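You operate a simulated robot arm through the tools that you are given. There is no shell and no other tool.

The job below is to be done with a simulated robot arm. You get a single attempt, and the scene is never put back.

TASK
Weigh the red powder by difference as it goes into the glass beaker.
Fine: tare the full boat, tip it all in, put the empty boat back on the pan; damper stays open.
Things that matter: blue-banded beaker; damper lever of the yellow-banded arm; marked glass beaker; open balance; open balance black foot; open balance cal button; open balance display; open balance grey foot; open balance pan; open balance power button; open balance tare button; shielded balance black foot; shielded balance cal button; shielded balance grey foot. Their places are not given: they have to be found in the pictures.

Only the result counts: the job must be done as asked and must still hold three seconds after the hand-in. Knocking over, shifting, dropping, spilling or breaking anything else fails it.

THE ROBOT
A 6-joint arm with a two-finger parallel gripper, fixed in place. Base frame: the origin is on the floor under the middle of its stand, x ahead of it, y to its left, z up. Readings come in m, rad, newtons and seconds.
With the tool pointing down near the work surface it reaches from about 0.32 to 0.7 m from the base axis. Its first joint turns from -2.897 to 2.897 rad. Payload 4.1 kg.
Tool frame: the origin (TCP) lies between the finger pads and is the grasp point; the fingertips stand 0.023 m ahead of it; z points along the fingers, y is the line along which they close. Largest opening 0.094 m; finger width 0.038, thickness 0.01; the body of the gripper, 0.054 by 0.096 m, starts 0.039 m behind the TCP.
Orientation is that of the tool frame in the base frame, as a unit quaternion [x, y, z, w]. With the fingers straight down and closing along the base's y, the tool's x points along the base's -x, its y along +y and its z along -z.

THE INTERFACE
- The arm moves only by the tool arm_command. Its argument "motion" is a list of rows, each an object of numbers (a shift or turn left out is 0, a gripper value left out holds the last): "x", "y", "z": the shift along the tool's x, y, z in units of 40 mm (1.0 is 40 mm); "wx", "wy", "wz": the turn, a rotation vector about the tool's x, y, z in units of 6 degrees (1.0 is 6 degrees); "grip": the finger opening in m, from 0 to 0.094. In form: [{"x": .., "y": .., "z": .., "wx": .., "wy": .., "wz": .., "grip": ..}, ...]. A call has 1 to 20 rows; each row shifts and turns the commanded pose from where the row before left it, along the tool's axes as they then stand. A call with a number of a shift or a turn outside -1 to 1 is refused whole. A row lasts 0.2 s, in which the tool goes at most 0.05 m and 0.15 rad; a call with a longer step from one row to the next is refused whole, and so is a gripper value outside its range. A pose out of reach is approached as far as the arm can. The call stops where the force on the tool passes 40 N (or 10 N more than at its start, if that is more) or the arm is blocked; 0.2 s more then pass. Each finger travels about 0.045 m/s and halts on what it meets, pressing with about 31 N; the grip force reading is that of the motor and also rises with nothing between the fingers. The clock runs only during rows and for 0.2 s after the last one: add rows that do not move to give the fingers time. It gives the time, the measured TCP pose, the force on the tool (base axes), the opening and the grip force at its end, in the units of the frame above (readings bear some noise), with the torque about the TCP (base axes, N m) and any sound that the robot's microphone picked up.
- Cameras (640 x 400 px; columns grow to the right, rows downward): "scene" is fixed at [0.399, 0.5009, 1.5484]; the picture's right is [-1.00, -0.02, 0.00], its down [-0.01, 0.55, -0.83] and it looks along [0.02, -0.83, -0.55] (base axes); focal length 308 px, centre (320, 200). "wrist" rides on the gripper at [0.086, 0.016, -0.074] in the tool frame; the picture's right is [-0.18, 0.98, 0.00], its down [-0.58, -0.11, -0.81] and it looks along [-0.79, -0.15, 0.59] (tool axes); focal length 243 px, centre (320, 200).
- grab_frame(camera): a new picture of that camera. No time passes.
- slide_trunk(by): slides the trunk up (or, below 0, down) by that many m; the arm rides with it, the base frame stays. It gives what a move gives, with no picture.
- locate(camera, pixels): for up to 12 pixels [column, row] of the newest picture of that camera ("zoom" is the newest enlarged one), the place [x, y, z] in the base frame of the surface seen there, good to about 0.003 m. No time passes.
- close_up(camera, box): a new picture of the part [left, top, right, bottom] of that camera's present view, enlarged. No time passes.
- hand_in(): hands the job in; it is judged then, once.

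Leave the gripper open and the arm clear of the work at the hand-in unless told otherwise.

The tools are called after "Call:" as a command line: name --argument value ..., lists and objects as JSON in quotes. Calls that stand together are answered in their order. arm_command: Moves the arm, as the interface text tells. Its arguments: {"type":"object","properties":{"motion":{"type":"array","items":{"type":"object","properties":{"x":{"type":"number"},"y":{"type":"number"},"z":{"type":"number"},"wx":{"type":"number"},"wy":{"type":"number"},"wz":{"type":"number"},"grip":{"type":"number"}}}}},"required":["motion"]} The other tools are called the same way: slide_trunk (by) moves the trunk up or down; grab_frame (camera) takes a picture; locate (camera, pixels) gives the place of the surface under pixels of a picture; close_up (camera, box) takes an enlarged picture of a part of a camera's view; hand_in () hands the job in.

At the start:

```text
time_s: 0.0
tcp_pos: [0.3204, -0.2029, 1.2856]
orientation: [-0.001, 1.0, 0.0, 0.0]
ft_force: [1.6, -1.3, 0.0]
ft_torque: [-0.03, 0.02, 0.0]
opening: 0.0939
grip_force: 0.0
trunk travel left (down, up): [-0.525, 0.065]
```

scene: 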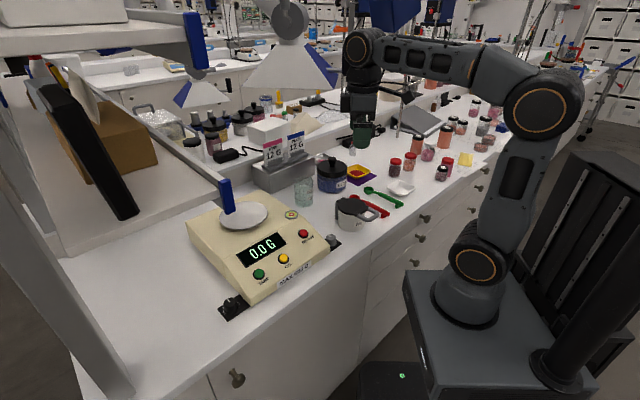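
wrist: 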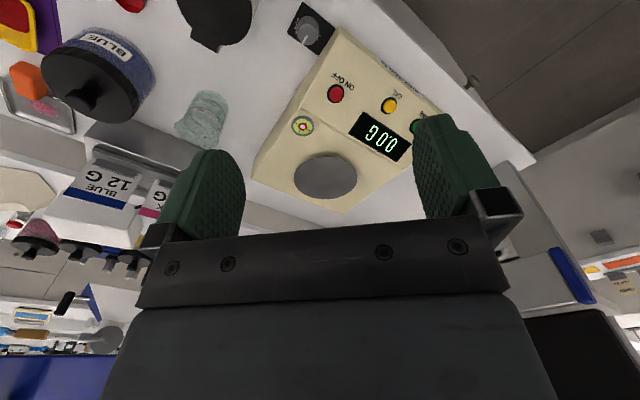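

I see a cream balance with display 0.0 G at about (258,240), a glass beaker near (303,193), and various items to the right. I will enlarge parts of the scene view to identify the things.

Call:
close_up --camera "scene" --box '[180, 170, 360, 320]'

Call:
close_up --camera "scene" --box '[280, 110, 440, 230]'

Call:
close_up --camera "scene" --box '[380, 80, 520, 200]'

Call:
close_up --camera "scene" --box '[160, 40, 360, 170]'

```text
2.67 times, centred on (270, 245) of scene
```

zoom: 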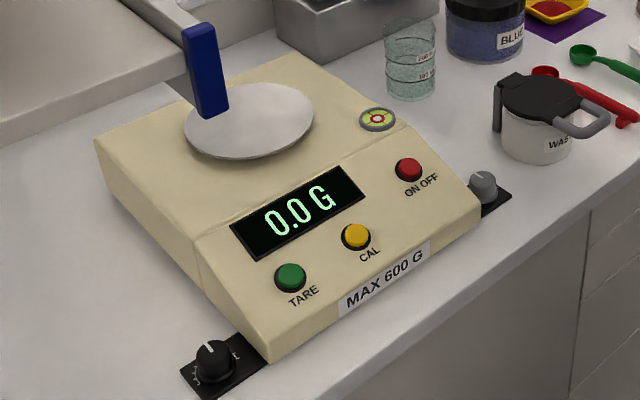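

```text
3.33 times, centred on (360, 170) of scene
```

zoom: 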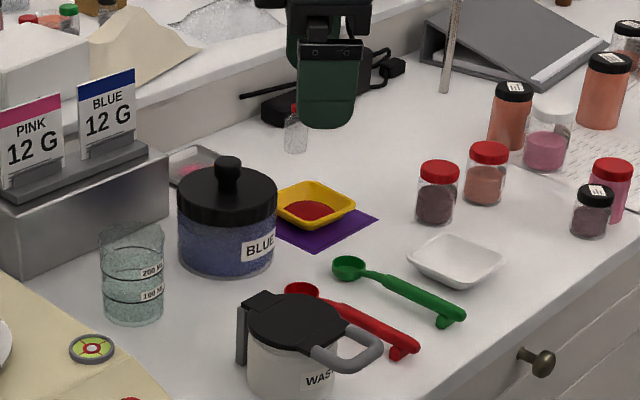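

```text
3.33 times, centred on (450, 140) of scene
```

zoom: 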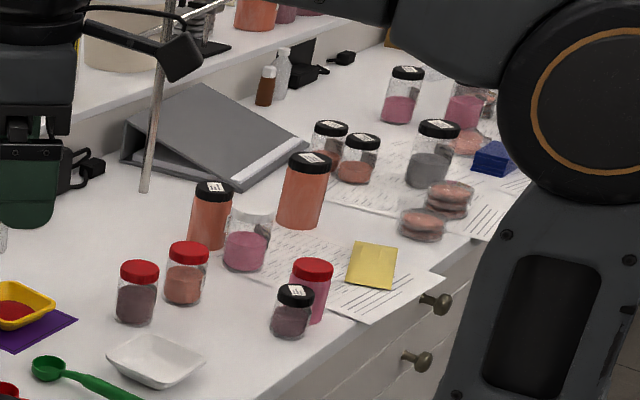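

```text
3.08 times, centred on (260, 105) of scene
```

zoom: 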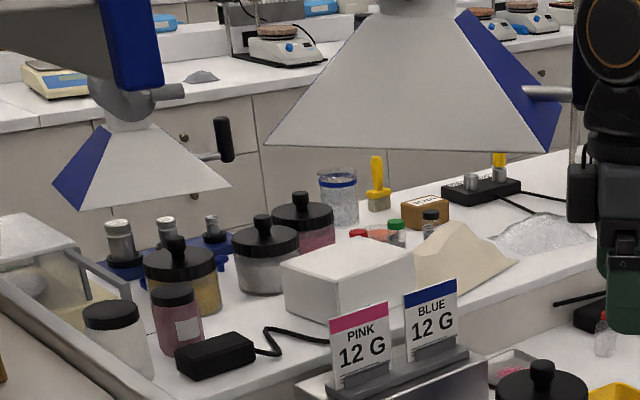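

The boat with red powder is the yellow one on a purple pad at about (353,172); the graduated beaker is near (303,193). Next I measure positions of key points in the scene picture.

Call:
grab_frame --camera "scene"

Call:
locate --camera "scene" --pixels '[[243, 216], [291, 215], [260, 274], [284, 259], [303, 234], [240, 306], [333, 240], [303, 205], [357, 173], [401, 188], [351, 222], [332, 180]]'

Call:
close_up --camera "scene" --box '[275, 200, 315, 225]'

Call:
close_up --camera "scene" --box '[280, 150, 400, 225]'

Call:
close_up --camera "scene" --box '[0, 0, 320, 200]'

Call:
close_up --camera "wrist" --box '[220, 0, 500, 220]'

```text
taken
```

scene: 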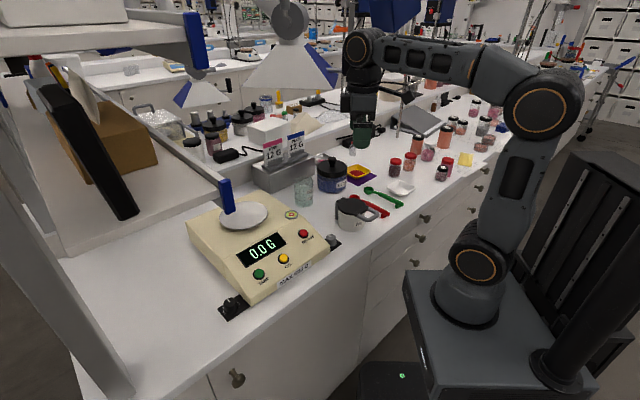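

```text
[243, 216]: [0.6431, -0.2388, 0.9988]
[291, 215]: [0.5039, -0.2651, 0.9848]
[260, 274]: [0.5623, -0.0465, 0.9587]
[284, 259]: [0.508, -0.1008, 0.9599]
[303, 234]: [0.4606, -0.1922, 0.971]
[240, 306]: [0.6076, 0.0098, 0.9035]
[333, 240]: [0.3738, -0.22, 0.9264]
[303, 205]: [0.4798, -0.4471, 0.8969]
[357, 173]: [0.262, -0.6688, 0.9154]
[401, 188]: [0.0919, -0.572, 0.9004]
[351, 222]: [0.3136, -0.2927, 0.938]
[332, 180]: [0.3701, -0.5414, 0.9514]
```

```text
16.00 times, centred on (295, 212) of scene
```

zoom: 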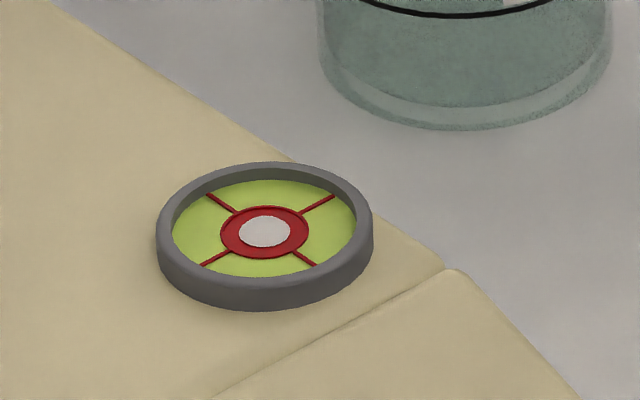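

```text
5.33 times, centred on (340, 188) of scene
```

zoom: 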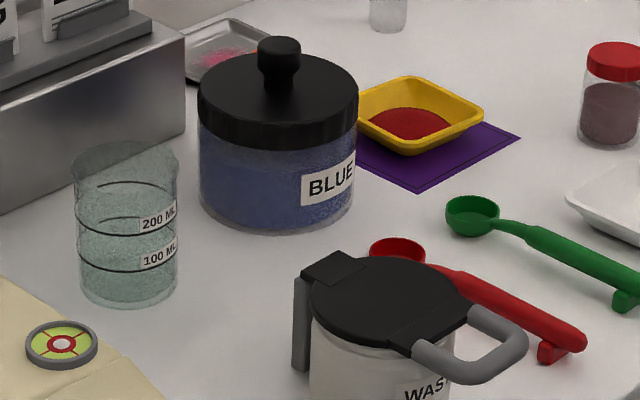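

```text
2.00 times, centred on (160, 100) of scene
```

zoom: 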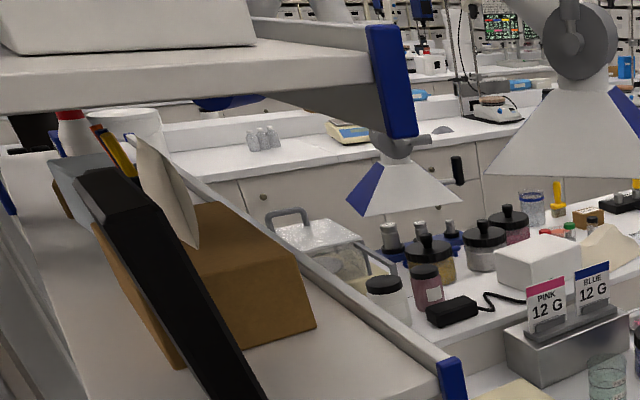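

```text
1.82 times, centred on (360, 110) of wrist
```

zoom: 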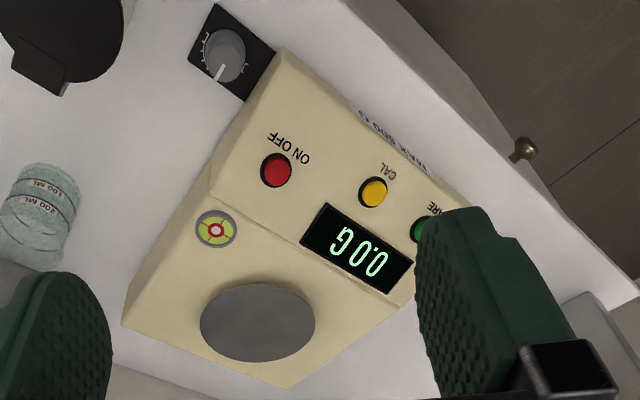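

The bubble is centred and the display shows 0.0 G, so the balance is level and on. I take an enlarged view of the boat with powder to measure its rim, floor and pad.

Call:
close_up --camera "scene" --box '[335, 157, 383, 187]'

```text
13.33 times, centred on (359, 172) of scene
```

zoom: 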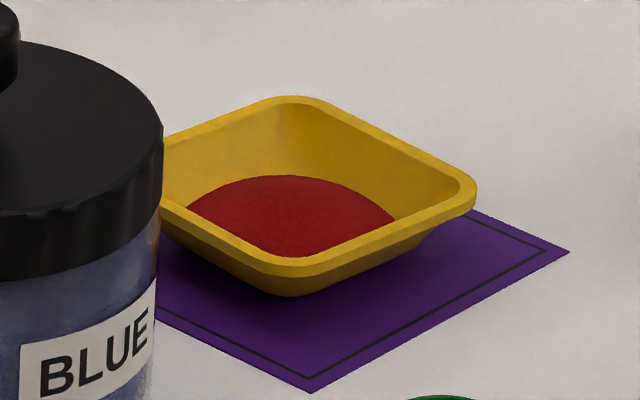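

The boat's rim corners in the enlarged picture are near (467,190), (275,270), (290,100); I measure these along with the powder, pad corners and the jar next to it.

Call:
locate --camera "zoom" --pixels '[[290, 100], [470, 190], [278, 270], [167, 145], [285, 215], [395, 235], [568, 252], [310, 390], [300, 288], [370, 140], [220, 240], [145, 120]]'

Call:
close_up --camera "scene" --box '[280, 170, 328, 215]'

```text
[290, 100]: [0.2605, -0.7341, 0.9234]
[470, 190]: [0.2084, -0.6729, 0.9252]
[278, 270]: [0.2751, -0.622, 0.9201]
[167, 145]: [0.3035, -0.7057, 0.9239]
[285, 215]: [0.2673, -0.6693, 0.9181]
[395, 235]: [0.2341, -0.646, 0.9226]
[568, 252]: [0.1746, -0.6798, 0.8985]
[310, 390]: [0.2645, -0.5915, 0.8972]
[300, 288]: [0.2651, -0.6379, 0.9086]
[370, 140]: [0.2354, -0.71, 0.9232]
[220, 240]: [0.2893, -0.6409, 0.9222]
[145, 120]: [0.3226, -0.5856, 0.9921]
```

```text
8.89 times, centred on (304, 192) of scene
```

zoom: 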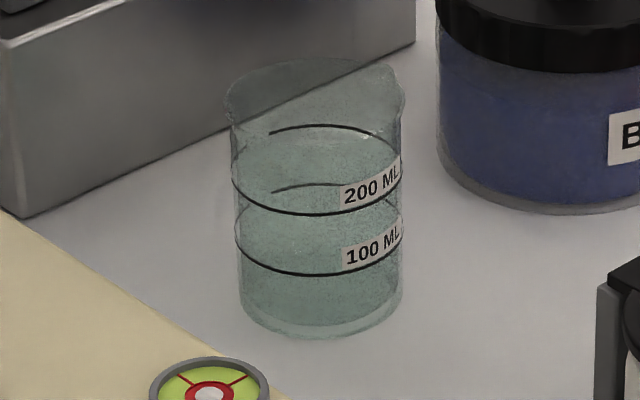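

The rim is about 0.08 m square at z≈0.924, its sides turned about 38° from the base axes. I now measure the beaker's rim and base points in the enlarged picture, and also robot and shelf parts in the scene picture.

Call:
locate --camera "zoom" --pixels '[[228, 100], [404, 90], [310, 58], [318, 330], [318, 300], [315, 215], [320, 275], [240, 260], [400, 260], [22, 60], [415, 10], [30, 215]]'

Call:
locate --camera "scene" --pixels '[[228, 195], [225, 183], [230, 213], [195, 40], [300, 15], [300, 85], [478, 262], [540, 108], [362, 45], [470, 310], [250, 60], [210, 90]]'

Call:
locate --camera "scene" --pixels '[[227, 212], [262, 205], [243, 203], [245, 229], [221, 222], [268, 215], [190, 222], [245, 195], [300, 170], [345, 120], [330, 165], [370, 200]]'

```text
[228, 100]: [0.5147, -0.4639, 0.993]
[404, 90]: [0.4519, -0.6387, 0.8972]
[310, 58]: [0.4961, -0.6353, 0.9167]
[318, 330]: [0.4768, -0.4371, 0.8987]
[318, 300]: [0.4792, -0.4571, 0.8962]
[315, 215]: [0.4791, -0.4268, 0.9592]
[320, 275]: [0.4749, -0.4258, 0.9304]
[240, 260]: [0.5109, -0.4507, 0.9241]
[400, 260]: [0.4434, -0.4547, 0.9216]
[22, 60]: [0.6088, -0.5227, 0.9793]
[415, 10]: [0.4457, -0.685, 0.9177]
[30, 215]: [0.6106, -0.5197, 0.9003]
```

```text
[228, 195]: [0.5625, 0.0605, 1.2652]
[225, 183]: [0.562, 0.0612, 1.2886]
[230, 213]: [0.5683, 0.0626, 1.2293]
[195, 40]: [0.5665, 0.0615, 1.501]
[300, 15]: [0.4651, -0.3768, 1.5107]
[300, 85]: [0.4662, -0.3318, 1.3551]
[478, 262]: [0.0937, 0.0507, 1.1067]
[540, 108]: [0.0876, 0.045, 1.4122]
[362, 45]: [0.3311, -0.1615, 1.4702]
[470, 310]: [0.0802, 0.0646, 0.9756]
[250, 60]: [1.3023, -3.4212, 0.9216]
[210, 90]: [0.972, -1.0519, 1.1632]
```

```text
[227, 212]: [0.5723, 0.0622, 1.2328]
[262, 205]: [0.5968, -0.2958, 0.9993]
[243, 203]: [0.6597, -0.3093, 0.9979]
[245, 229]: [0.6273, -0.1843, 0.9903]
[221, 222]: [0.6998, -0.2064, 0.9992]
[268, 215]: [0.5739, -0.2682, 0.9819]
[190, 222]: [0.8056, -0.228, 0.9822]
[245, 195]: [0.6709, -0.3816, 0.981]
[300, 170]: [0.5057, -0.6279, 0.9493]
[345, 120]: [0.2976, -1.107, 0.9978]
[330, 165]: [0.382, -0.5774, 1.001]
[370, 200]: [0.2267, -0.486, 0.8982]
```

The hood of an extraction arm hangs around (0.47,-0.33,1.36), above the balance and beaker; I need its bounds. I measure its edges and look at it enlarged.

Call:
close_up --camera "scene" --box '[230, 0, 390, 100]'

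Call:
locate --camera "scene" --pixels '[[248, 85], [330, 86], [338, 72], [275, 40], [310, 42], [290, 5], [328, 55], [320, 75], [265, 75], [400, 20], [340, 72], [385, 10]]'

```text
4.00 times, centred on (310, 50) of scene
```

zoom: 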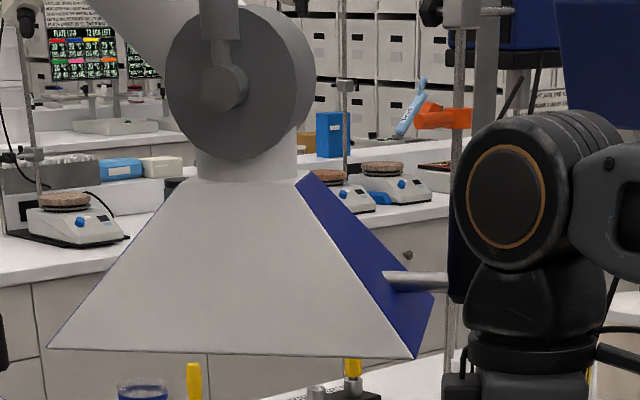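

```text
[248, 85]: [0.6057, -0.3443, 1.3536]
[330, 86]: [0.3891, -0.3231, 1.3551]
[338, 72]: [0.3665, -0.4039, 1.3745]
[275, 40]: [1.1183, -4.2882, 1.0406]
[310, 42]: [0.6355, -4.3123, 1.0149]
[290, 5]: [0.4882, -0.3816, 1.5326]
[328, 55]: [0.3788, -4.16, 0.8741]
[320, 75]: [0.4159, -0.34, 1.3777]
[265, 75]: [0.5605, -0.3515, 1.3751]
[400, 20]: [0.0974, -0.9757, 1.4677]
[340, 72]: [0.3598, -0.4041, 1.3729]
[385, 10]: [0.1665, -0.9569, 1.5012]
```

The hood's lower front edge runs from about (0.606,-0.344) to (0.386,-0.323) at z≈1.353, so the arm must stay below it there. I now check the shelf near the balance, the back wall, jug, jar knob, and small bottle heights.

Call:
locate --camera "scene" --pixels '[[205, 168], [180, 148], [150, 125], [110, 100], [100, 200], [60, 230], [100, 390], [140, 165], [348, 203], [332, 160], [352, 150], [352, 141]]'

Call:
locate --camera "scene" --pixels '[[345, 205], [372, 212], [340, 215], [355, 228], [318, 178], [346, 178], [333, 190], [372, 191], [400, 206], [385, 215], [395, 172], [430, 205]]'

Call:
close_up --camera "scene" --box '[320, 185, 420, 245]'

```text
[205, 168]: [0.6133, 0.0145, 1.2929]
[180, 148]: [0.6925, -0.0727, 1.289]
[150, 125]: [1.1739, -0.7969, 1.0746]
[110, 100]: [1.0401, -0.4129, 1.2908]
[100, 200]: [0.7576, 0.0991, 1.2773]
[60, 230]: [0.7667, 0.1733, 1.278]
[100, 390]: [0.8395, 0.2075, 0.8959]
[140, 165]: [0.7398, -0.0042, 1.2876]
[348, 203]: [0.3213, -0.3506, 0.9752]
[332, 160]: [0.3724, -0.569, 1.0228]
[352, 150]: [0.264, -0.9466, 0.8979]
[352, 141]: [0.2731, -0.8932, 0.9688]
```

```text
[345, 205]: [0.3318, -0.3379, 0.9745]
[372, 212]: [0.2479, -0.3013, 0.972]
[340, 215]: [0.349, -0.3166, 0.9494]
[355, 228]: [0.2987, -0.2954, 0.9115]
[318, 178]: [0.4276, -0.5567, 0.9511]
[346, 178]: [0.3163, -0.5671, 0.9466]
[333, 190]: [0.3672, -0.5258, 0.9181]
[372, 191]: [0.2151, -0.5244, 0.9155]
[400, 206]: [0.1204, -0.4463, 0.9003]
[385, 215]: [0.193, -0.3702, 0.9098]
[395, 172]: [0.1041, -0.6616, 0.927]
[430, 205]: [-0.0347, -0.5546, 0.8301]
```

```text
6.40 times, centred on (370, 215) of scene
```

zoom: 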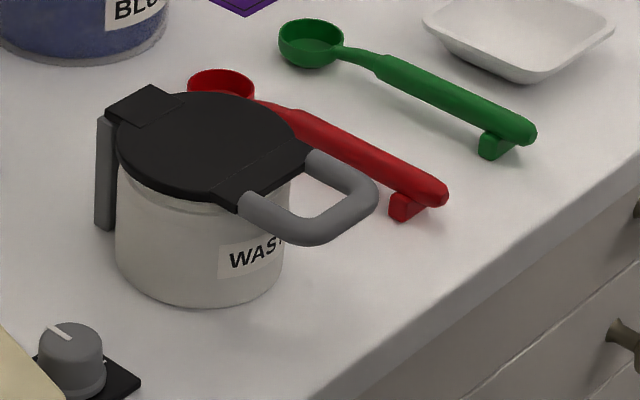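

The jug's top is at z≈0.975, the blue jar's knob at z≈1.023, and the beaker's rim at z≈0.995. First I lower the tool straight down by 0.12 m to get clear of the hood before turning anything.

Call:
arm_command --motion '[{"z": 0.3}, {"z": 0.5}, {"z": 0.6}, {"z": 0.6}, {"z": 0.5}, {"z": 0.3}, {"z": 0.2}]'

Call:
grab_frame --camera "scene"

Call:
grab_frame --camera "wrist"

```text
time_s: 1.6
tcp_pos: [0.3205, -0.2037, 1.1668]
orientation: [0.0, 1.0, 0.0, 0.0]
ft_force: [-0.9, 0.4, -1.2]
ft_torque: [0.02, 0.0, -0.01]
opening: 0.094
grip_force: 0.1
trunk travel left (down, up): [-0.525, 0.065]
```

```text
taken
```

scene: 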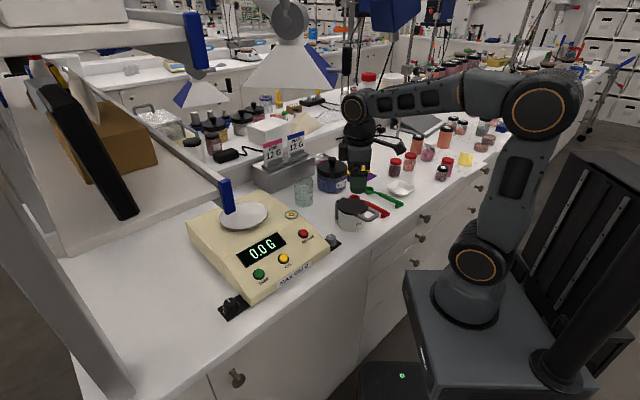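

```text
taken
```

wrist: 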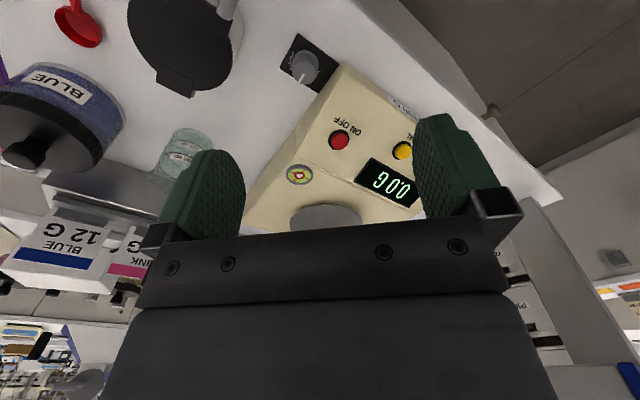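

The wrist is now lower; the hood's lever should be visible beside it around (340,75). I enlarge that region.

Call:
close_up --camera "scene" --box '[240, 0, 432, 120]'

```text
3.33 times, centred on (336, 60) of scene
```

zoom: 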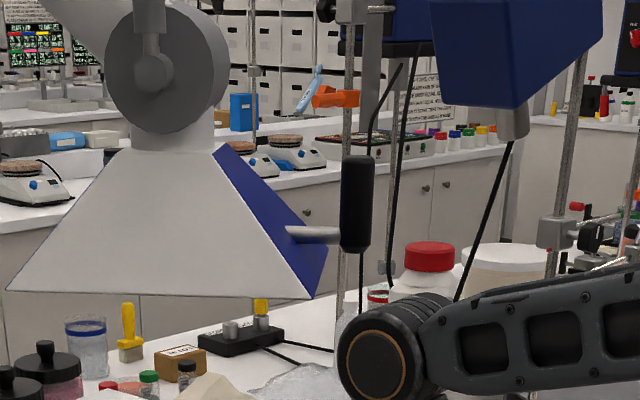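

The black damper lever of this hood stands at zoom (357,200). I measure it so the arm stays away from it.

Call:
locate --camera "zoom" --pixels '[[357, 165], [357, 245], [345, 200], [370, 200], [310, 234], [310, 296], [10, 290]]'

```text
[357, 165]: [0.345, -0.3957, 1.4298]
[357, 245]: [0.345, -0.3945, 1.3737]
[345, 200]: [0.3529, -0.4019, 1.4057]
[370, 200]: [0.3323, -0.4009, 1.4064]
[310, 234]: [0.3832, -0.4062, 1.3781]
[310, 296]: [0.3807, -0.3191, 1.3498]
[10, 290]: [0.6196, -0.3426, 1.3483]
```

The lever hangs at (0.345,-0.40) between z≈1.37 and 1.44; I will keep the arm below that there. Now I turn the tool about its vertical axis by −126° in steps so its x side will face outward later.

Call:
arm_command --motion '[{"wz": -0.5}, {"wz": -1}, {"wz": -1}, {"wz": -1}, {"wz": -1}, {"wz": -1}, {"wz": -1}, {"wz": -1}, {"wz": -1}, {"wz": -1}, {"wz": -0.5}]'

```text
time_s: 4.0
tcp_pos: [0.3207, -0.2029, 1.168]
orientation: [-0.502, 0.865, 0.0, 0.0]
ft_force: [0.3, -1.1, 0.0]
ft_torque: [-0.01, -0.01, 0.02]
opening: 0.094
grip_force: 0.0
trunk travel left (down, up): [-0.525, 0.065]
```

The turn works (tool x now points to azimuth 240°). I continue by about −68° more to reach 308°.

Call:
arm_command --motion '[{"wz": -0.5}, {"wz": -1}, {"wz": -1}, {"wz": -1}, {"wz": -1}, {"wz": -1}, {"wz": -1}, {"wz": -1}, {"wz": -1}, {"wz": -1}, {"wz": -1}, {"wz": -0.5}, {"wz": -0.33}]'

Call:
grab_frame --camera "scene"

Call:
grab_frame --camera "wrist"

```text
time_s: 6.8
tcp_pos: [0.3204, -0.2029, 1.1681]
orientation: [0.899, -0.437, 0.0, 0.0]
ft_force: [-0.4, -0.4, 0.5]
ft_torque: [0.02, 0.02, 0.02]
opening: 0.094
grip_force: 0.1
trunk travel left (down, up): [-0.525, 0.065]
```

```text
taken
```

scene: 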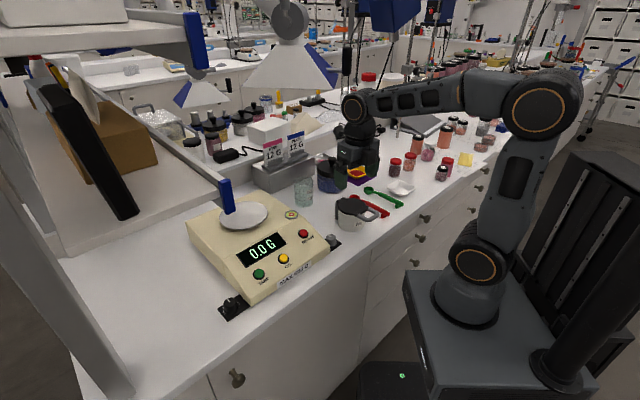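

```text
taken
```

wrist: 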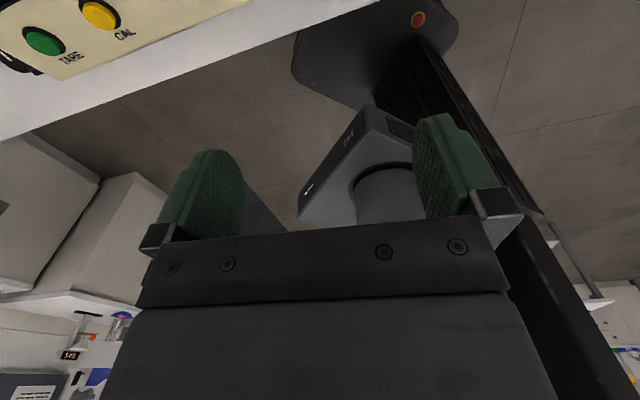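

Tool x points to azimuth 308° as wanted. Next: down 0.08 m, then swing at short radius toward (0.15,-0.37), keeping well below and away from the lever.

Call:
arm_command --motion '[{"z": 0.3}, {"z": 0.5}, {"z": 0.5}, {"z": 0.5}, {"z": 0.2}, {"x": 0.05, "y": 0.4}, {"x": 0.09, "y": 0.75}, {"x": 0.09, "y": 0.75}, {"x": 0.09, "y": 0.75}, {"x": 0.09, "y": 0.75}, {"x": 0.09, "y": 0.75}, {"x": 0.09, "y": 0.75}, {"x": 0.08, "y": 0.7}, {"x": 0.05, "y": 0.36}]'

Call:
grab_frame --camera "scene"

```text
time_s: 9.8
tcp_pos: [0.2924, -0.2322, 1.0874]
orientation: [0.898, -0.439, -0.001, 0.003]
ft_force: [0.1, 0.6, 0.0]
ft_torque: [0.02, 0.01, -0.05]
opening: 0.094
grip_force: 0.1
out of reach, approached as far as the arm can: row 7, 8, 9, 10, 11, 12, 13, 14
trunk travel left (down, up): [-0.525, 0.065]
```

```text
taken
```

scene: 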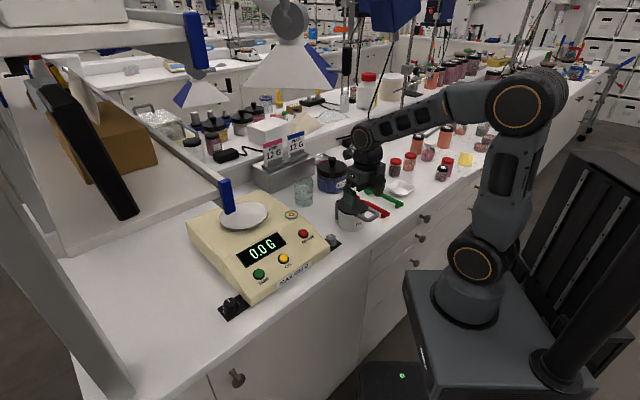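

The last rows were out of reach — the last wrist joint seems to hit its limit near this angle. I take an enlarged look at the gripper to see whether the camera has a body on it.

Call:
close_up --camera "scene" --box '[310, 110, 430, 230]'

```text
3.33 times, centred on (370, 170) of scene
```

zoom: 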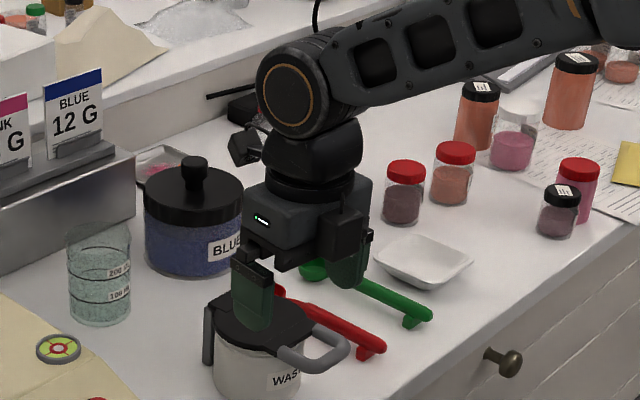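

The camera is a small box on the tool's +x side, and the last joint's limit stopped the move. I will instead use the tool x side facing the robot (azimuth 128°): I turn back +180° about the tool axis, first a little to see how it reacts.

Call:
arm_command --motion '[{"wz": 0.5}, {"wz": 0.5}]'

```text
time_s: 10.4
tcp_pos: [0.2923, -0.232, 1.089]
orientation: [0.874, -0.485, -0.001, 0.0]
ft_force: [-0.2, -1.1, -0.3]
ft_torque: [0.0, -0.03, 0.0]
opening: 0.0941
grip_force: 0.0
trunk travel left (down, up): [-0.525, 0.065]
```

It restarts from the actual pose. I rotate the remaining +174° in two calls.

Call:
arm_command --motion '[{"wz": 0.5}, {"wz": 1}, {"wz": 1}, {"wz": 1}, {"wz": 1}, {"wz": 1}, {"wz": 1}, {"wz": 1}, {"wz": 1}, {"wz": 1}, {"wz": 1}, {"wz": 1}, {"wz": 1}, {"wz": 1}, {"wz": 1}, {"wz": 1}]'

Call:
arm_command --motion '[{"wz": 1}, {"wz": 1}, {"wz": 1}, {"wz": 1}, {"wz": 1}, {"wz": 1}, {"wz": 1}, {"wz": 1}, {"wz": 1}, {"wz": 1}, {"wz": 1}, {"wz": 1}, {"wz": 1}, {"wz": 0.5}]'

```text
time_s: 13.8
tcp_pos: [0.292, -0.232, 1.0887]
orientation: [-0.25, 0.968, 0.0, 0.0]
ft_force: [-0.1, 0.9, 0.6]
ft_torque: [0.02, 0.03, -0.02]
opening: 0.0939
grip_force: 0.1
trunk travel left (down, up): [-0.525, 0.065]
```

```text
time_s: 16.8
tcp_pos: [0.2929, -0.2327, 1.0871]
orientation: [0.439, 0.898, 0.001, 0.0]
ft_force: [0.5, -1.1, 0.1]
ft_torque: [-0.01, 0.0, -0.01]
opening: 0.094
grip_force: 0.1
trunk travel left (down, up): [-0.525, 0.065]
```

Tool x is at azimuth 128°. Now I swing to (0.15,-0.37) and then out to hover near the boat at z≈1.09.

Call:
arm_command --motion '[{"x": -0.04, "y": -0.4}, {"x": -0.08, "y": -0.75}, {"x": -0.09, "y": -0.75}, {"x": -0.09, "y": -0.75}, {"x": -0.09, "y": -0.75}, {"x": -0.09, "y": -0.75}, {"x": -0.05, "y": -0.5}, {"x": -0.3, "y": -0.2}, {"x": -0.7, "y": -0.25}, {"x": -0.8, "y": -0.28}, {"x": -0.8, "y": -0.28}, {"x": -0.8, "y": -0.28}, {"x": -0.8, "y": -0.28}, {"x": -0.8, "y": -0.28}, {"x": -0.8, "y": -0.28}, {"x": -0.6, "y": -0.2}, {"x": -0.4, "y": -0.1}, {"x": -0.2, "y": -0.04}]'

Call:
grab_frame --camera "scene"

Call:
grab_frame --camera "wrist"

```text
time_s: 20.6
tcp_pos: [0.2362, -0.6056, 1.0889]
orientation: [0.438, 0.899, 0.001, 0.0]
ft_force: [0.2, 0.6, -0.4]
ft_torque: [0.0, 0.01, 0.0]
opening: 0.094
grip_force: 0.1
out of reach, approached as far as the arm can: row 16, 17, 18
trunk travel left (down, up): [-0.525, 0.065]
```

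```text
taken
```

scene: 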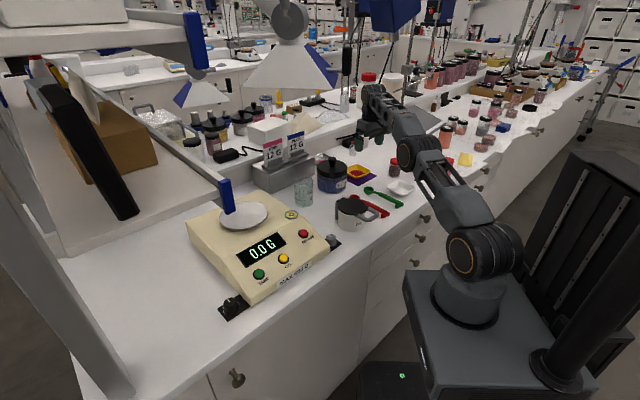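

```text
taken
```

wrist: 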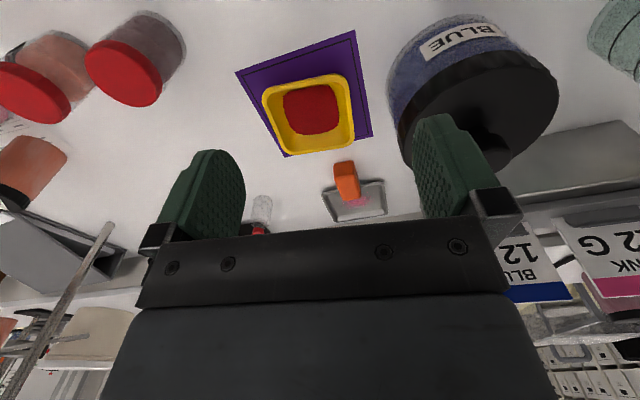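

The arm hit its reach at r≈0.65 at this height. The wrist camera sees the boat clearly around (308,113); I enlarge and measure it.

Call:
close_up --camera "wrist" --box '[228, 20, 388, 180]'

```text
2.50 times, centred on (308, 100) of wrist
```

zoom: 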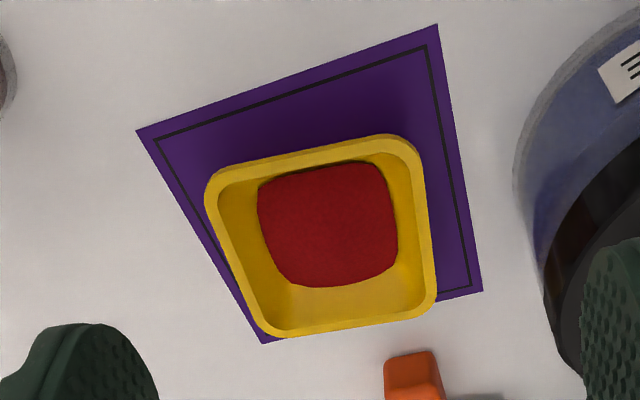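

I measure the boat's rim: mid-sides and corners, plus the powder and pad corners.

Call:
locate --camera "zoom" --pixels '[[214, 178], [412, 145], [432, 300], [268, 330], [312, 155], [425, 225], [350, 323], [238, 258], [328, 225], [320, 300], [137, 131], [480, 290]]'

```text
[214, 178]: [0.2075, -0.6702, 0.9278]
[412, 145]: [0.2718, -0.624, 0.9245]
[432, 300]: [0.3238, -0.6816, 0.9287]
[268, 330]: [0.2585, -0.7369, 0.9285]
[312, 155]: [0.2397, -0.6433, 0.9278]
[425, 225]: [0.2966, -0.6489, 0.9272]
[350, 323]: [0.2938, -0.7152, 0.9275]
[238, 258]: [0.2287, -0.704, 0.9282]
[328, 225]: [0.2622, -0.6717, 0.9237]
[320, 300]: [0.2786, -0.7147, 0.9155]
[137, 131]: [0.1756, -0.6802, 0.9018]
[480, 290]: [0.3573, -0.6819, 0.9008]
```

The rim is at z≈0.927, its centre at (0.265,-0.678), sides ≈0.09 m, so straddling the whole boat leaves only ~2 mm a side. Instead I plan to pinch the near wall with the tool leaned ~35° along the slanted wall. I turn the tool so its x faces azimuth 218° (camera looks along that wall), then lean it outward 35°.

Call:
arm_command --motion '[{"wz": -0.5}, {"wz": -1}, {"wz": -1}, {"wz": -1}, {"wz": -1}, {"wz": -1}, {"wz": -1}, {"wz": -1}, {"wz": -1}, {"wz": -1}, {"wz": -1}, {"wz": -1}, {"wz": -1}, {"wz": -1}, {"wz": -1}, {"wz": -0.5}]'

Call:
arm_command --motion '[{"wx": 0.5}, {"wx": 1}, {"wx": 1}, {"wx": 1}, {"wx": 1}, {"wx": 1}, {"wx": 0.33}, {"grip": 0.08}, {"grip": 0.05}, {"grip": 0.03}, {"grip": 0.016}, {"grip": 0.016}, {"grip": 0.016}, {"grip": 0.016}]'

Call:
grab_frame --camera "wrist"

Call:
grab_frame --camera "scene"

```text
time_s: 24.0
tcp_pos: [0.2367, -0.6046, 1.0864]
orientation: [-0.326, 0.945, 0.0, 0.0]
ft_force: [-0.6, -0.6, -0.5]
ft_torque: [0.01, -0.05, 0.04]
opening: 0.0939
grip_force: 0.1
trunk travel left (down, up): [-0.525, 0.065]
```

```text
time_s: 27.0
tcp_pos: [0.236, -0.6063, 1.0876]
orientation: [-0.31, 0.902, -0.284, 0.097]
ft_force: [-0.7, -1.0, 0.3]
ft_torque: [0.0, -0.05, -0.01]
opening: 0.0161
grip_force: 0.1
trunk travel left (down, up): [-0.525, 0.065]
```

```text
taken
```

wrist: 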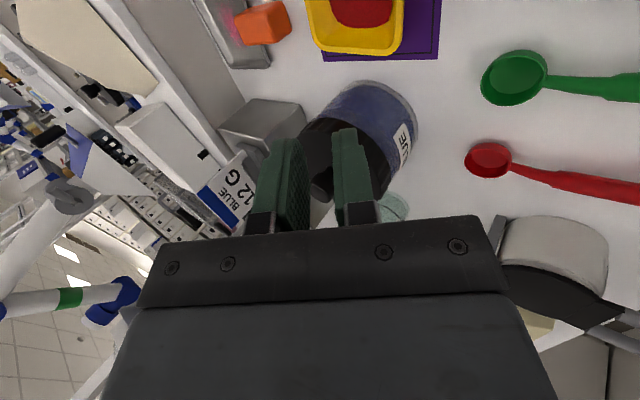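

```text
taken
```

scene: 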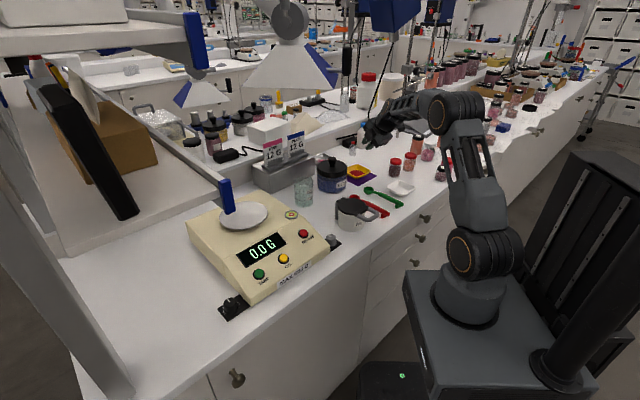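

The tool leans 35° outward along azimuth −52°, as wanted, opening 0.016. Before descending I check the red-capped jars near (395,165) and (410,160), since the camera box will come close to them.

Call:
close_up --camera "scene" --box '[340, 120, 460, 200]'

```text
5.00 times, centred on (400, 160) of scene
```

zoom: 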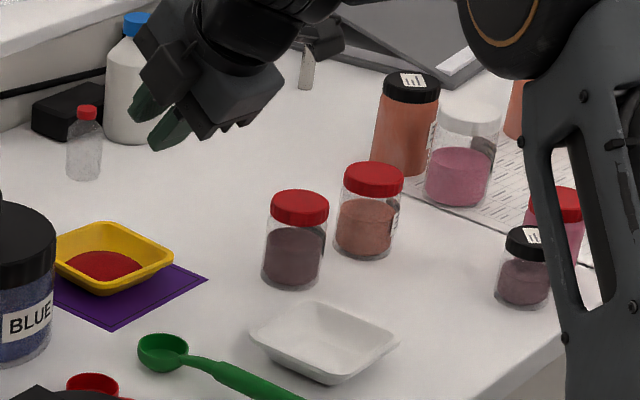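

I measure the red-capped jars' lids and bases, and the white boat.

Call:
locate --camera "zoom" --pixels '[[300, 200], [300, 222], [292, 285], [272, 205], [328, 208], [373, 172], [368, 250], [405, 90], [320, 35], [160, 130], [280, 75], [325, 305]]'

```text
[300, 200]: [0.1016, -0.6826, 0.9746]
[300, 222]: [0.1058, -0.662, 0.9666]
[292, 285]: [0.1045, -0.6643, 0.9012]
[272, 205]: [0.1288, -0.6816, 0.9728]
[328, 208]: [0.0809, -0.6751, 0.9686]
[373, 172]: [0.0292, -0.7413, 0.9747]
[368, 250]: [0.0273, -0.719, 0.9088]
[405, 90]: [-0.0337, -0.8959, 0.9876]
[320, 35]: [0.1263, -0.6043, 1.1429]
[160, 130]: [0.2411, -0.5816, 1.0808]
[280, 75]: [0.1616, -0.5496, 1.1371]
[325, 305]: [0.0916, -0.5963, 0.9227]
```

Jar 1 (lid at (0.104,-0.683), top z≈0.975) would be within millimetres of the camera box in this orientation. On the other side the gap to the blue jar is larger (≈13 mm plus), so I roll the tool 180° about its own axis so the camera sits on the jar's side.

Call:
arm_command --motion '[{"wz": 0.5}, {"wz": 1}, {"wz": 1}, {"wz": 1}, {"wz": 1}, {"wz": 1}, {"wz": 1}, {"wz": 1}, {"wz": 1}, {"wz": 1}, {"wz": 1}, {"wz": 1}, {"wz": 1}, {"wz": 1}, {"wz": 1}, {"wz": 1}]'

Call:
arm_command --motion '[{"wz": 1}, {"wz": 1}, {"wz": 1}, {"wz": 1}, {"wz": 1}, {"wz": 1}, {"wz": 1}, {"wz": 1}, {"wz": 1}, {"wz": 1}, {"wz": 1}, {"wz": 1}, {"wz": 1}, {"wz": 1}, {"wz": 0.5}]'

Call:
grab_frame --camera "wrist"

Call:
grab_frame --camera "scene"

```text
time_s: 30.4
tcp_pos: [0.236, -0.6068, 1.0872]
orientation: [0.441, 0.846, -0.124, 0.273]
ft_force: [0.2, 0.0, 0.5]
ft_torque: [0.02, -0.03, -0.03]
opening: 0.016
grip_force: 0.1
trunk travel left (down, up): [-0.525, 0.065]
```

```text
time_s: 33.6
tcp_pos: [0.2366, -0.6043, 1.0866]
orientation: [0.902, 0.31, 0.098, 0.284]
ft_force: [0.3, -0.6, 0.5]
ft_torque: [0.01, 0.05, 0.03]
opening: 0.0161
grip_force: 0.0
trunk travel left (down, up): [-0.525, 0.065]
```

```text
taken
```

wrist: 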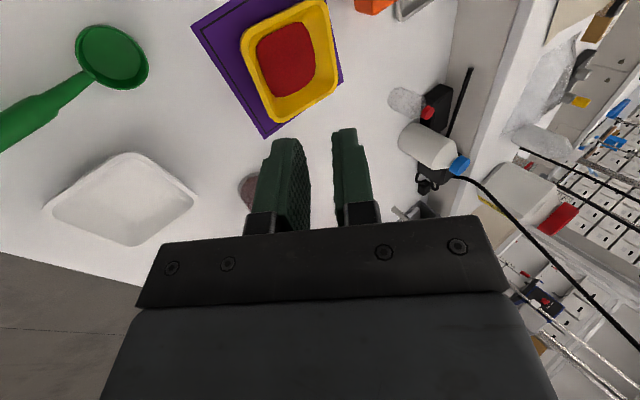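

```text
taken
```

scene: 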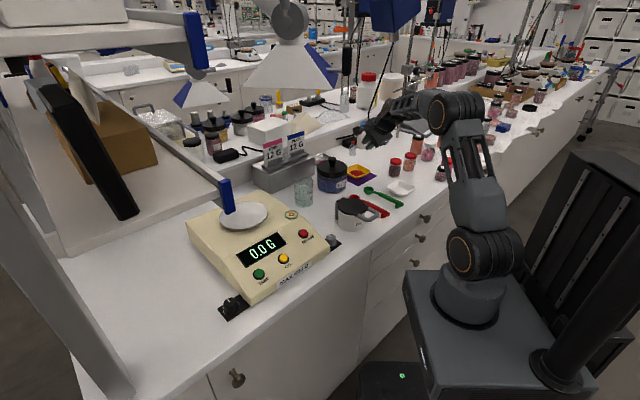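

Tool x is now at azimuth 38°. The boat is visible around (290,55) from the near side; I enlarge it to study the near wall and rim.

Call:
close_up --camera "wrist" --box '[180, 0, 372, 120]'

```text
3.33 times, centred on (276, 60) of wrist
```

zoom: 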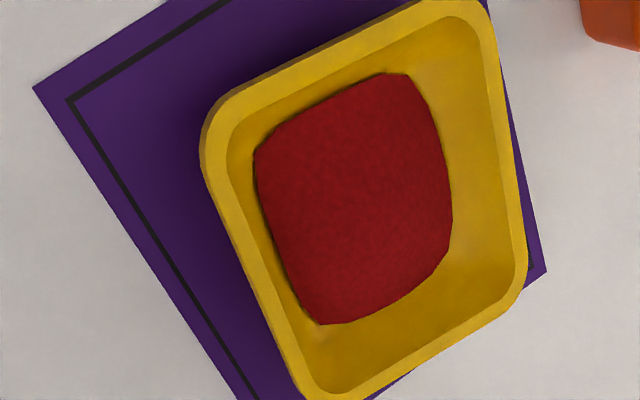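

I measure across the near wall (left in this picture): rim outer edge, rim top, inner edge, powder edge, powder centre and far rim.

Call:
locate --camera "zoom" --pixels '[[240, 255], [250, 258], [262, 255], [272, 250], [290, 240], [350, 200], [430, 170], [480, 165], [508, 160], [350, 50], [400, 365], [360, 345]]'

```text
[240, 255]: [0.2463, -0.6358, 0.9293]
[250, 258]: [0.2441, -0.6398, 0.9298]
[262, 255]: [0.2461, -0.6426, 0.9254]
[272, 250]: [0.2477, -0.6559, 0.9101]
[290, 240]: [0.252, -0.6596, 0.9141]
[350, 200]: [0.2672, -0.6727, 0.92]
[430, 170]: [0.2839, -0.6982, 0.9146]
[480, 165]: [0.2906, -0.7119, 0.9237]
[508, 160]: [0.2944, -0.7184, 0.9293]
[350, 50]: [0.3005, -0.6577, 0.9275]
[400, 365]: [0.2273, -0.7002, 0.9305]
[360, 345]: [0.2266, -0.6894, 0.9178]
```

The near rim's outer edge is 0.045 m before the centre, inner wall slants ~34°, rim top z≈0.929, and powder lies ≥5 mm below where the inner fingertip will be. I move to a waypoint 0.07 m behind the pinch pose along the tool axis.

Call:
arm_command --motion '[{"x": -0.06, "y": -0.16, "z": 0.16}, {"x": -0.12, "y": -0.33, "z": 0.33}, {"x": -0.12, "y": -0.33, "z": 0.33}, {"x": -0.12, "y": -0.33, "z": 0.33}, {"x": -0.12, "y": -0.33, "z": 0.33}, {"x": -0.07, "y": -0.15, "z": 0.15}, {}]'

Call:
grab_frame --camera "wrist"

Call:
close_up --camera "scene" --box '[310, 120, 430, 200]'

```text
time_s: 35.2
tcp_pos: [0.2069, -0.6078, 0.995]
orientation: [0.902, 0.311, 0.098, 0.285]
ft_force: [-0.4, 0.1, 0.6]
ft_torque: [0.01, 0.01, 0.0]
opening: 0.016
grip_force: 0.1
trunk travel left (down, up): [-0.525, 0.065]
```

```text
taken
```

wrist: 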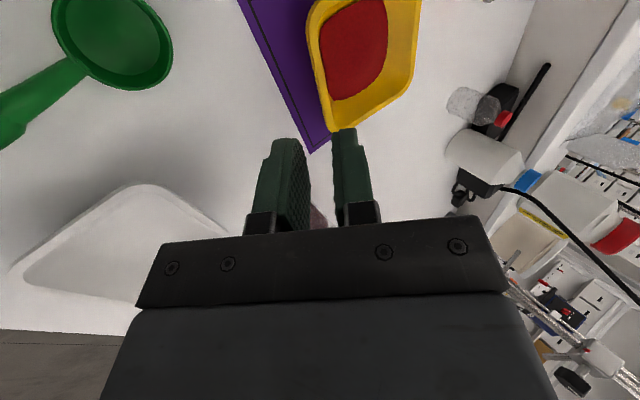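

```text
5.00 times, centred on (370, 160) of scene
```

zoom: 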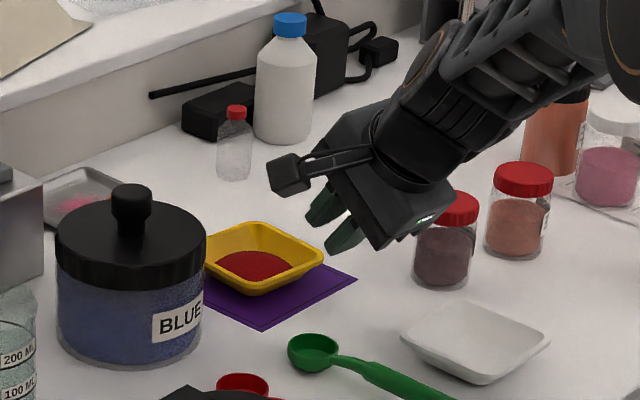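

The pose matches the waypoint. I check the clearance between the camera box (zoom (290,173)) and the blue jar's lid by measuring both.

Call:
locate --camera "zoom" --pixels '[[60, 235], [203, 232], [131, 190], [130, 262], [131, 300], [290, 173], [275, 170], [305, 180], [290, 190], [165, 205], [90, 205], [131, 235]]'

```text
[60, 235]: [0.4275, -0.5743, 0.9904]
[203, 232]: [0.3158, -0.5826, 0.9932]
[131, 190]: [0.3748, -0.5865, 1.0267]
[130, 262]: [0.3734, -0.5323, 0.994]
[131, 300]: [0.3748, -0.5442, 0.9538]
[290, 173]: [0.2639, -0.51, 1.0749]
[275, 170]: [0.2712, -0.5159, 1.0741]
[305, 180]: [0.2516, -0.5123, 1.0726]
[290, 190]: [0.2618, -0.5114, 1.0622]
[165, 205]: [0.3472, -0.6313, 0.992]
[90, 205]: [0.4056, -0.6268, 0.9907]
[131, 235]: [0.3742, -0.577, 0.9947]
```

The blue jar's axis is at (0.373,-0.588), so the camera box keeps ≈2 cm from its lid. I advance 0.04 m along the tool axis and look again.

Call:
arm_command --motion '[{"z": 0.15}, {"z": 0.25}, {"z": 0.25}, {"z": 0.2}, {"z": 0.15}, {}]'

Call:
grab_frame --camera "wrist"

Call:
close_up --camera "wrist" --box '[240, 60, 400, 160]'

Call:
close_up --camera "scene" --box '[335, 150, 399, 190]'

```text
time_s: 36.6
tcp_pos: [0.2216, -0.6275, 0.9635]
orientation: [0.901, 0.311, 0.097, 0.285]
ft_force: [0.3, -0.7, -0.1]
ft_torque: [-0.03, -0.02, 0.0]
opening: 0.0161
grip_force: 0.0
trunk travel left (down, up): [-0.525, 0.065]
```

```text
taken
```

wrist: 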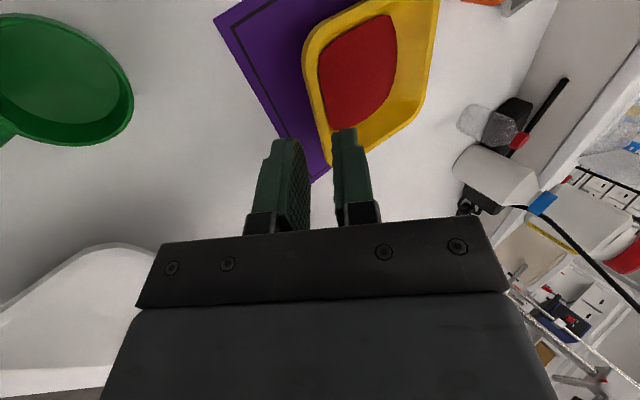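

```text
4.00 times, centred on (320, 110) of wrist
```

zoom: 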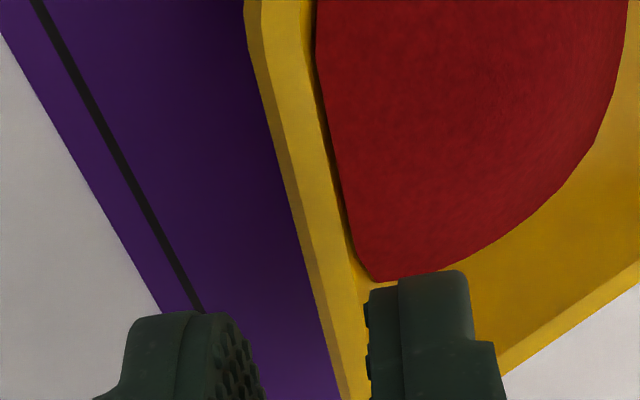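

```text
10.00 times, centred on (367, 170) of scene
```

zoom: 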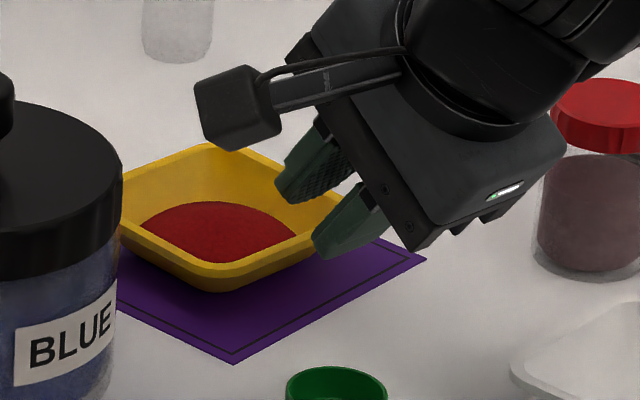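

Looking along the wall, the rim band at zoom row 260 lies at x≈328 versus the expected 320 — about 1 mm from the fingers' mid-plane, so alignment is good. I advance the last 0.03 m slowly, watching the force.

Call:
arm_command --motion '[{"z": 0.1}, {"z": 0.1}, {"z": 0.1}, {"z": 0.1}, {"z": 0.1}, {}]'

Call:
close_up --camera "wrist" --box '[240, 60, 400, 160]'

Call:
close_up --camera "scene" --box '[335, 150, 399, 190]'

```text
time_s: 38.0
tcp_pos: [0.2274, -0.635, 0.9472]
orientation: [0.902, 0.31, 0.098, 0.284]
ft_force: [0.4, -0.2, 0.4]
ft_torque: [0.0, -0.05, 0.02]
opening: 0.016
grip_force: 0.0
trunk travel left (down, up): [-0.525, 0.065]
```

```text
4.00 times, centred on (320, 110) of wrist
```

zoom: 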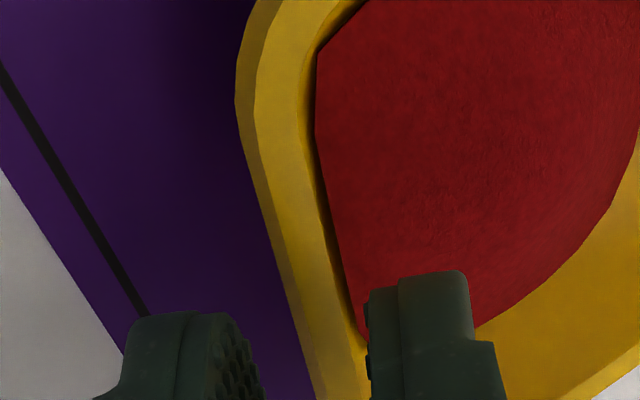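

```text
10.00 times, centred on (367, 170) of scene
```

zoom: 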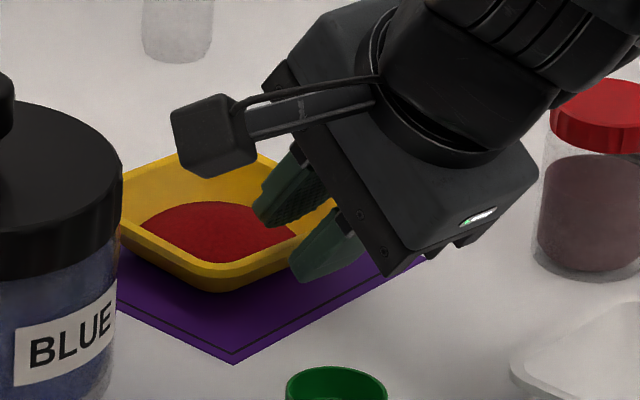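

No contact force yet, both fingers straddle the near wall. I advance 10 mm more in small steps.

Call:
arm_command --motion '[{"z": 0.07}, {"z": 0.07}, {"z": 0.06}, {"z": 0.05}, {}]'

Call:
close_up --camera "wrist" --box '[240, 60, 400, 160]'

Call:
close_up --camera "scene" --box '[335, 150, 399, 190]'

```text
time_s: 39.2
tcp_pos: [0.2331, -0.6388, 0.9391]
orientation: [0.902, 0.311, 0.098, 0.284]
ft_force: [-0.9, 0.5, 0.4]
ft_torque: [0.0, -0.02, 0.02]
opening: 0.0158
grip_force: 0.0
trunk travel left (down, up): [-0.525, 0.065]
```

```text
4.00 times, centred on (320, 110) of wrist
```

zoom: 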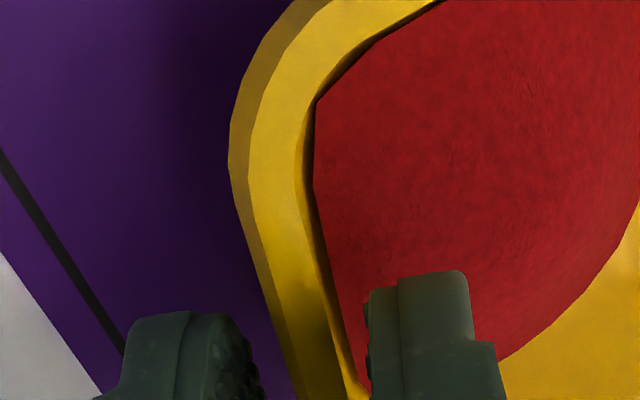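

```text
10.00 times, centred on (367, 170) of scene
```

zoom: 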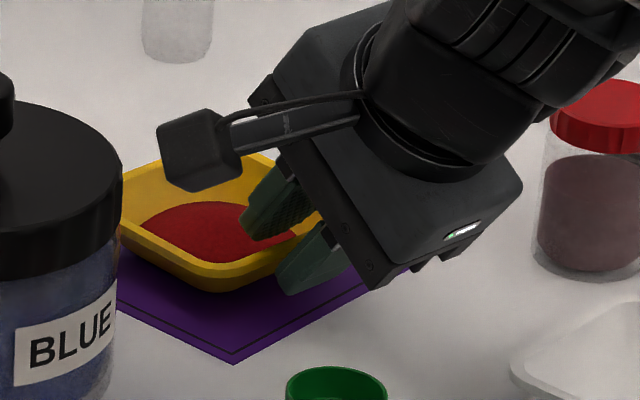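

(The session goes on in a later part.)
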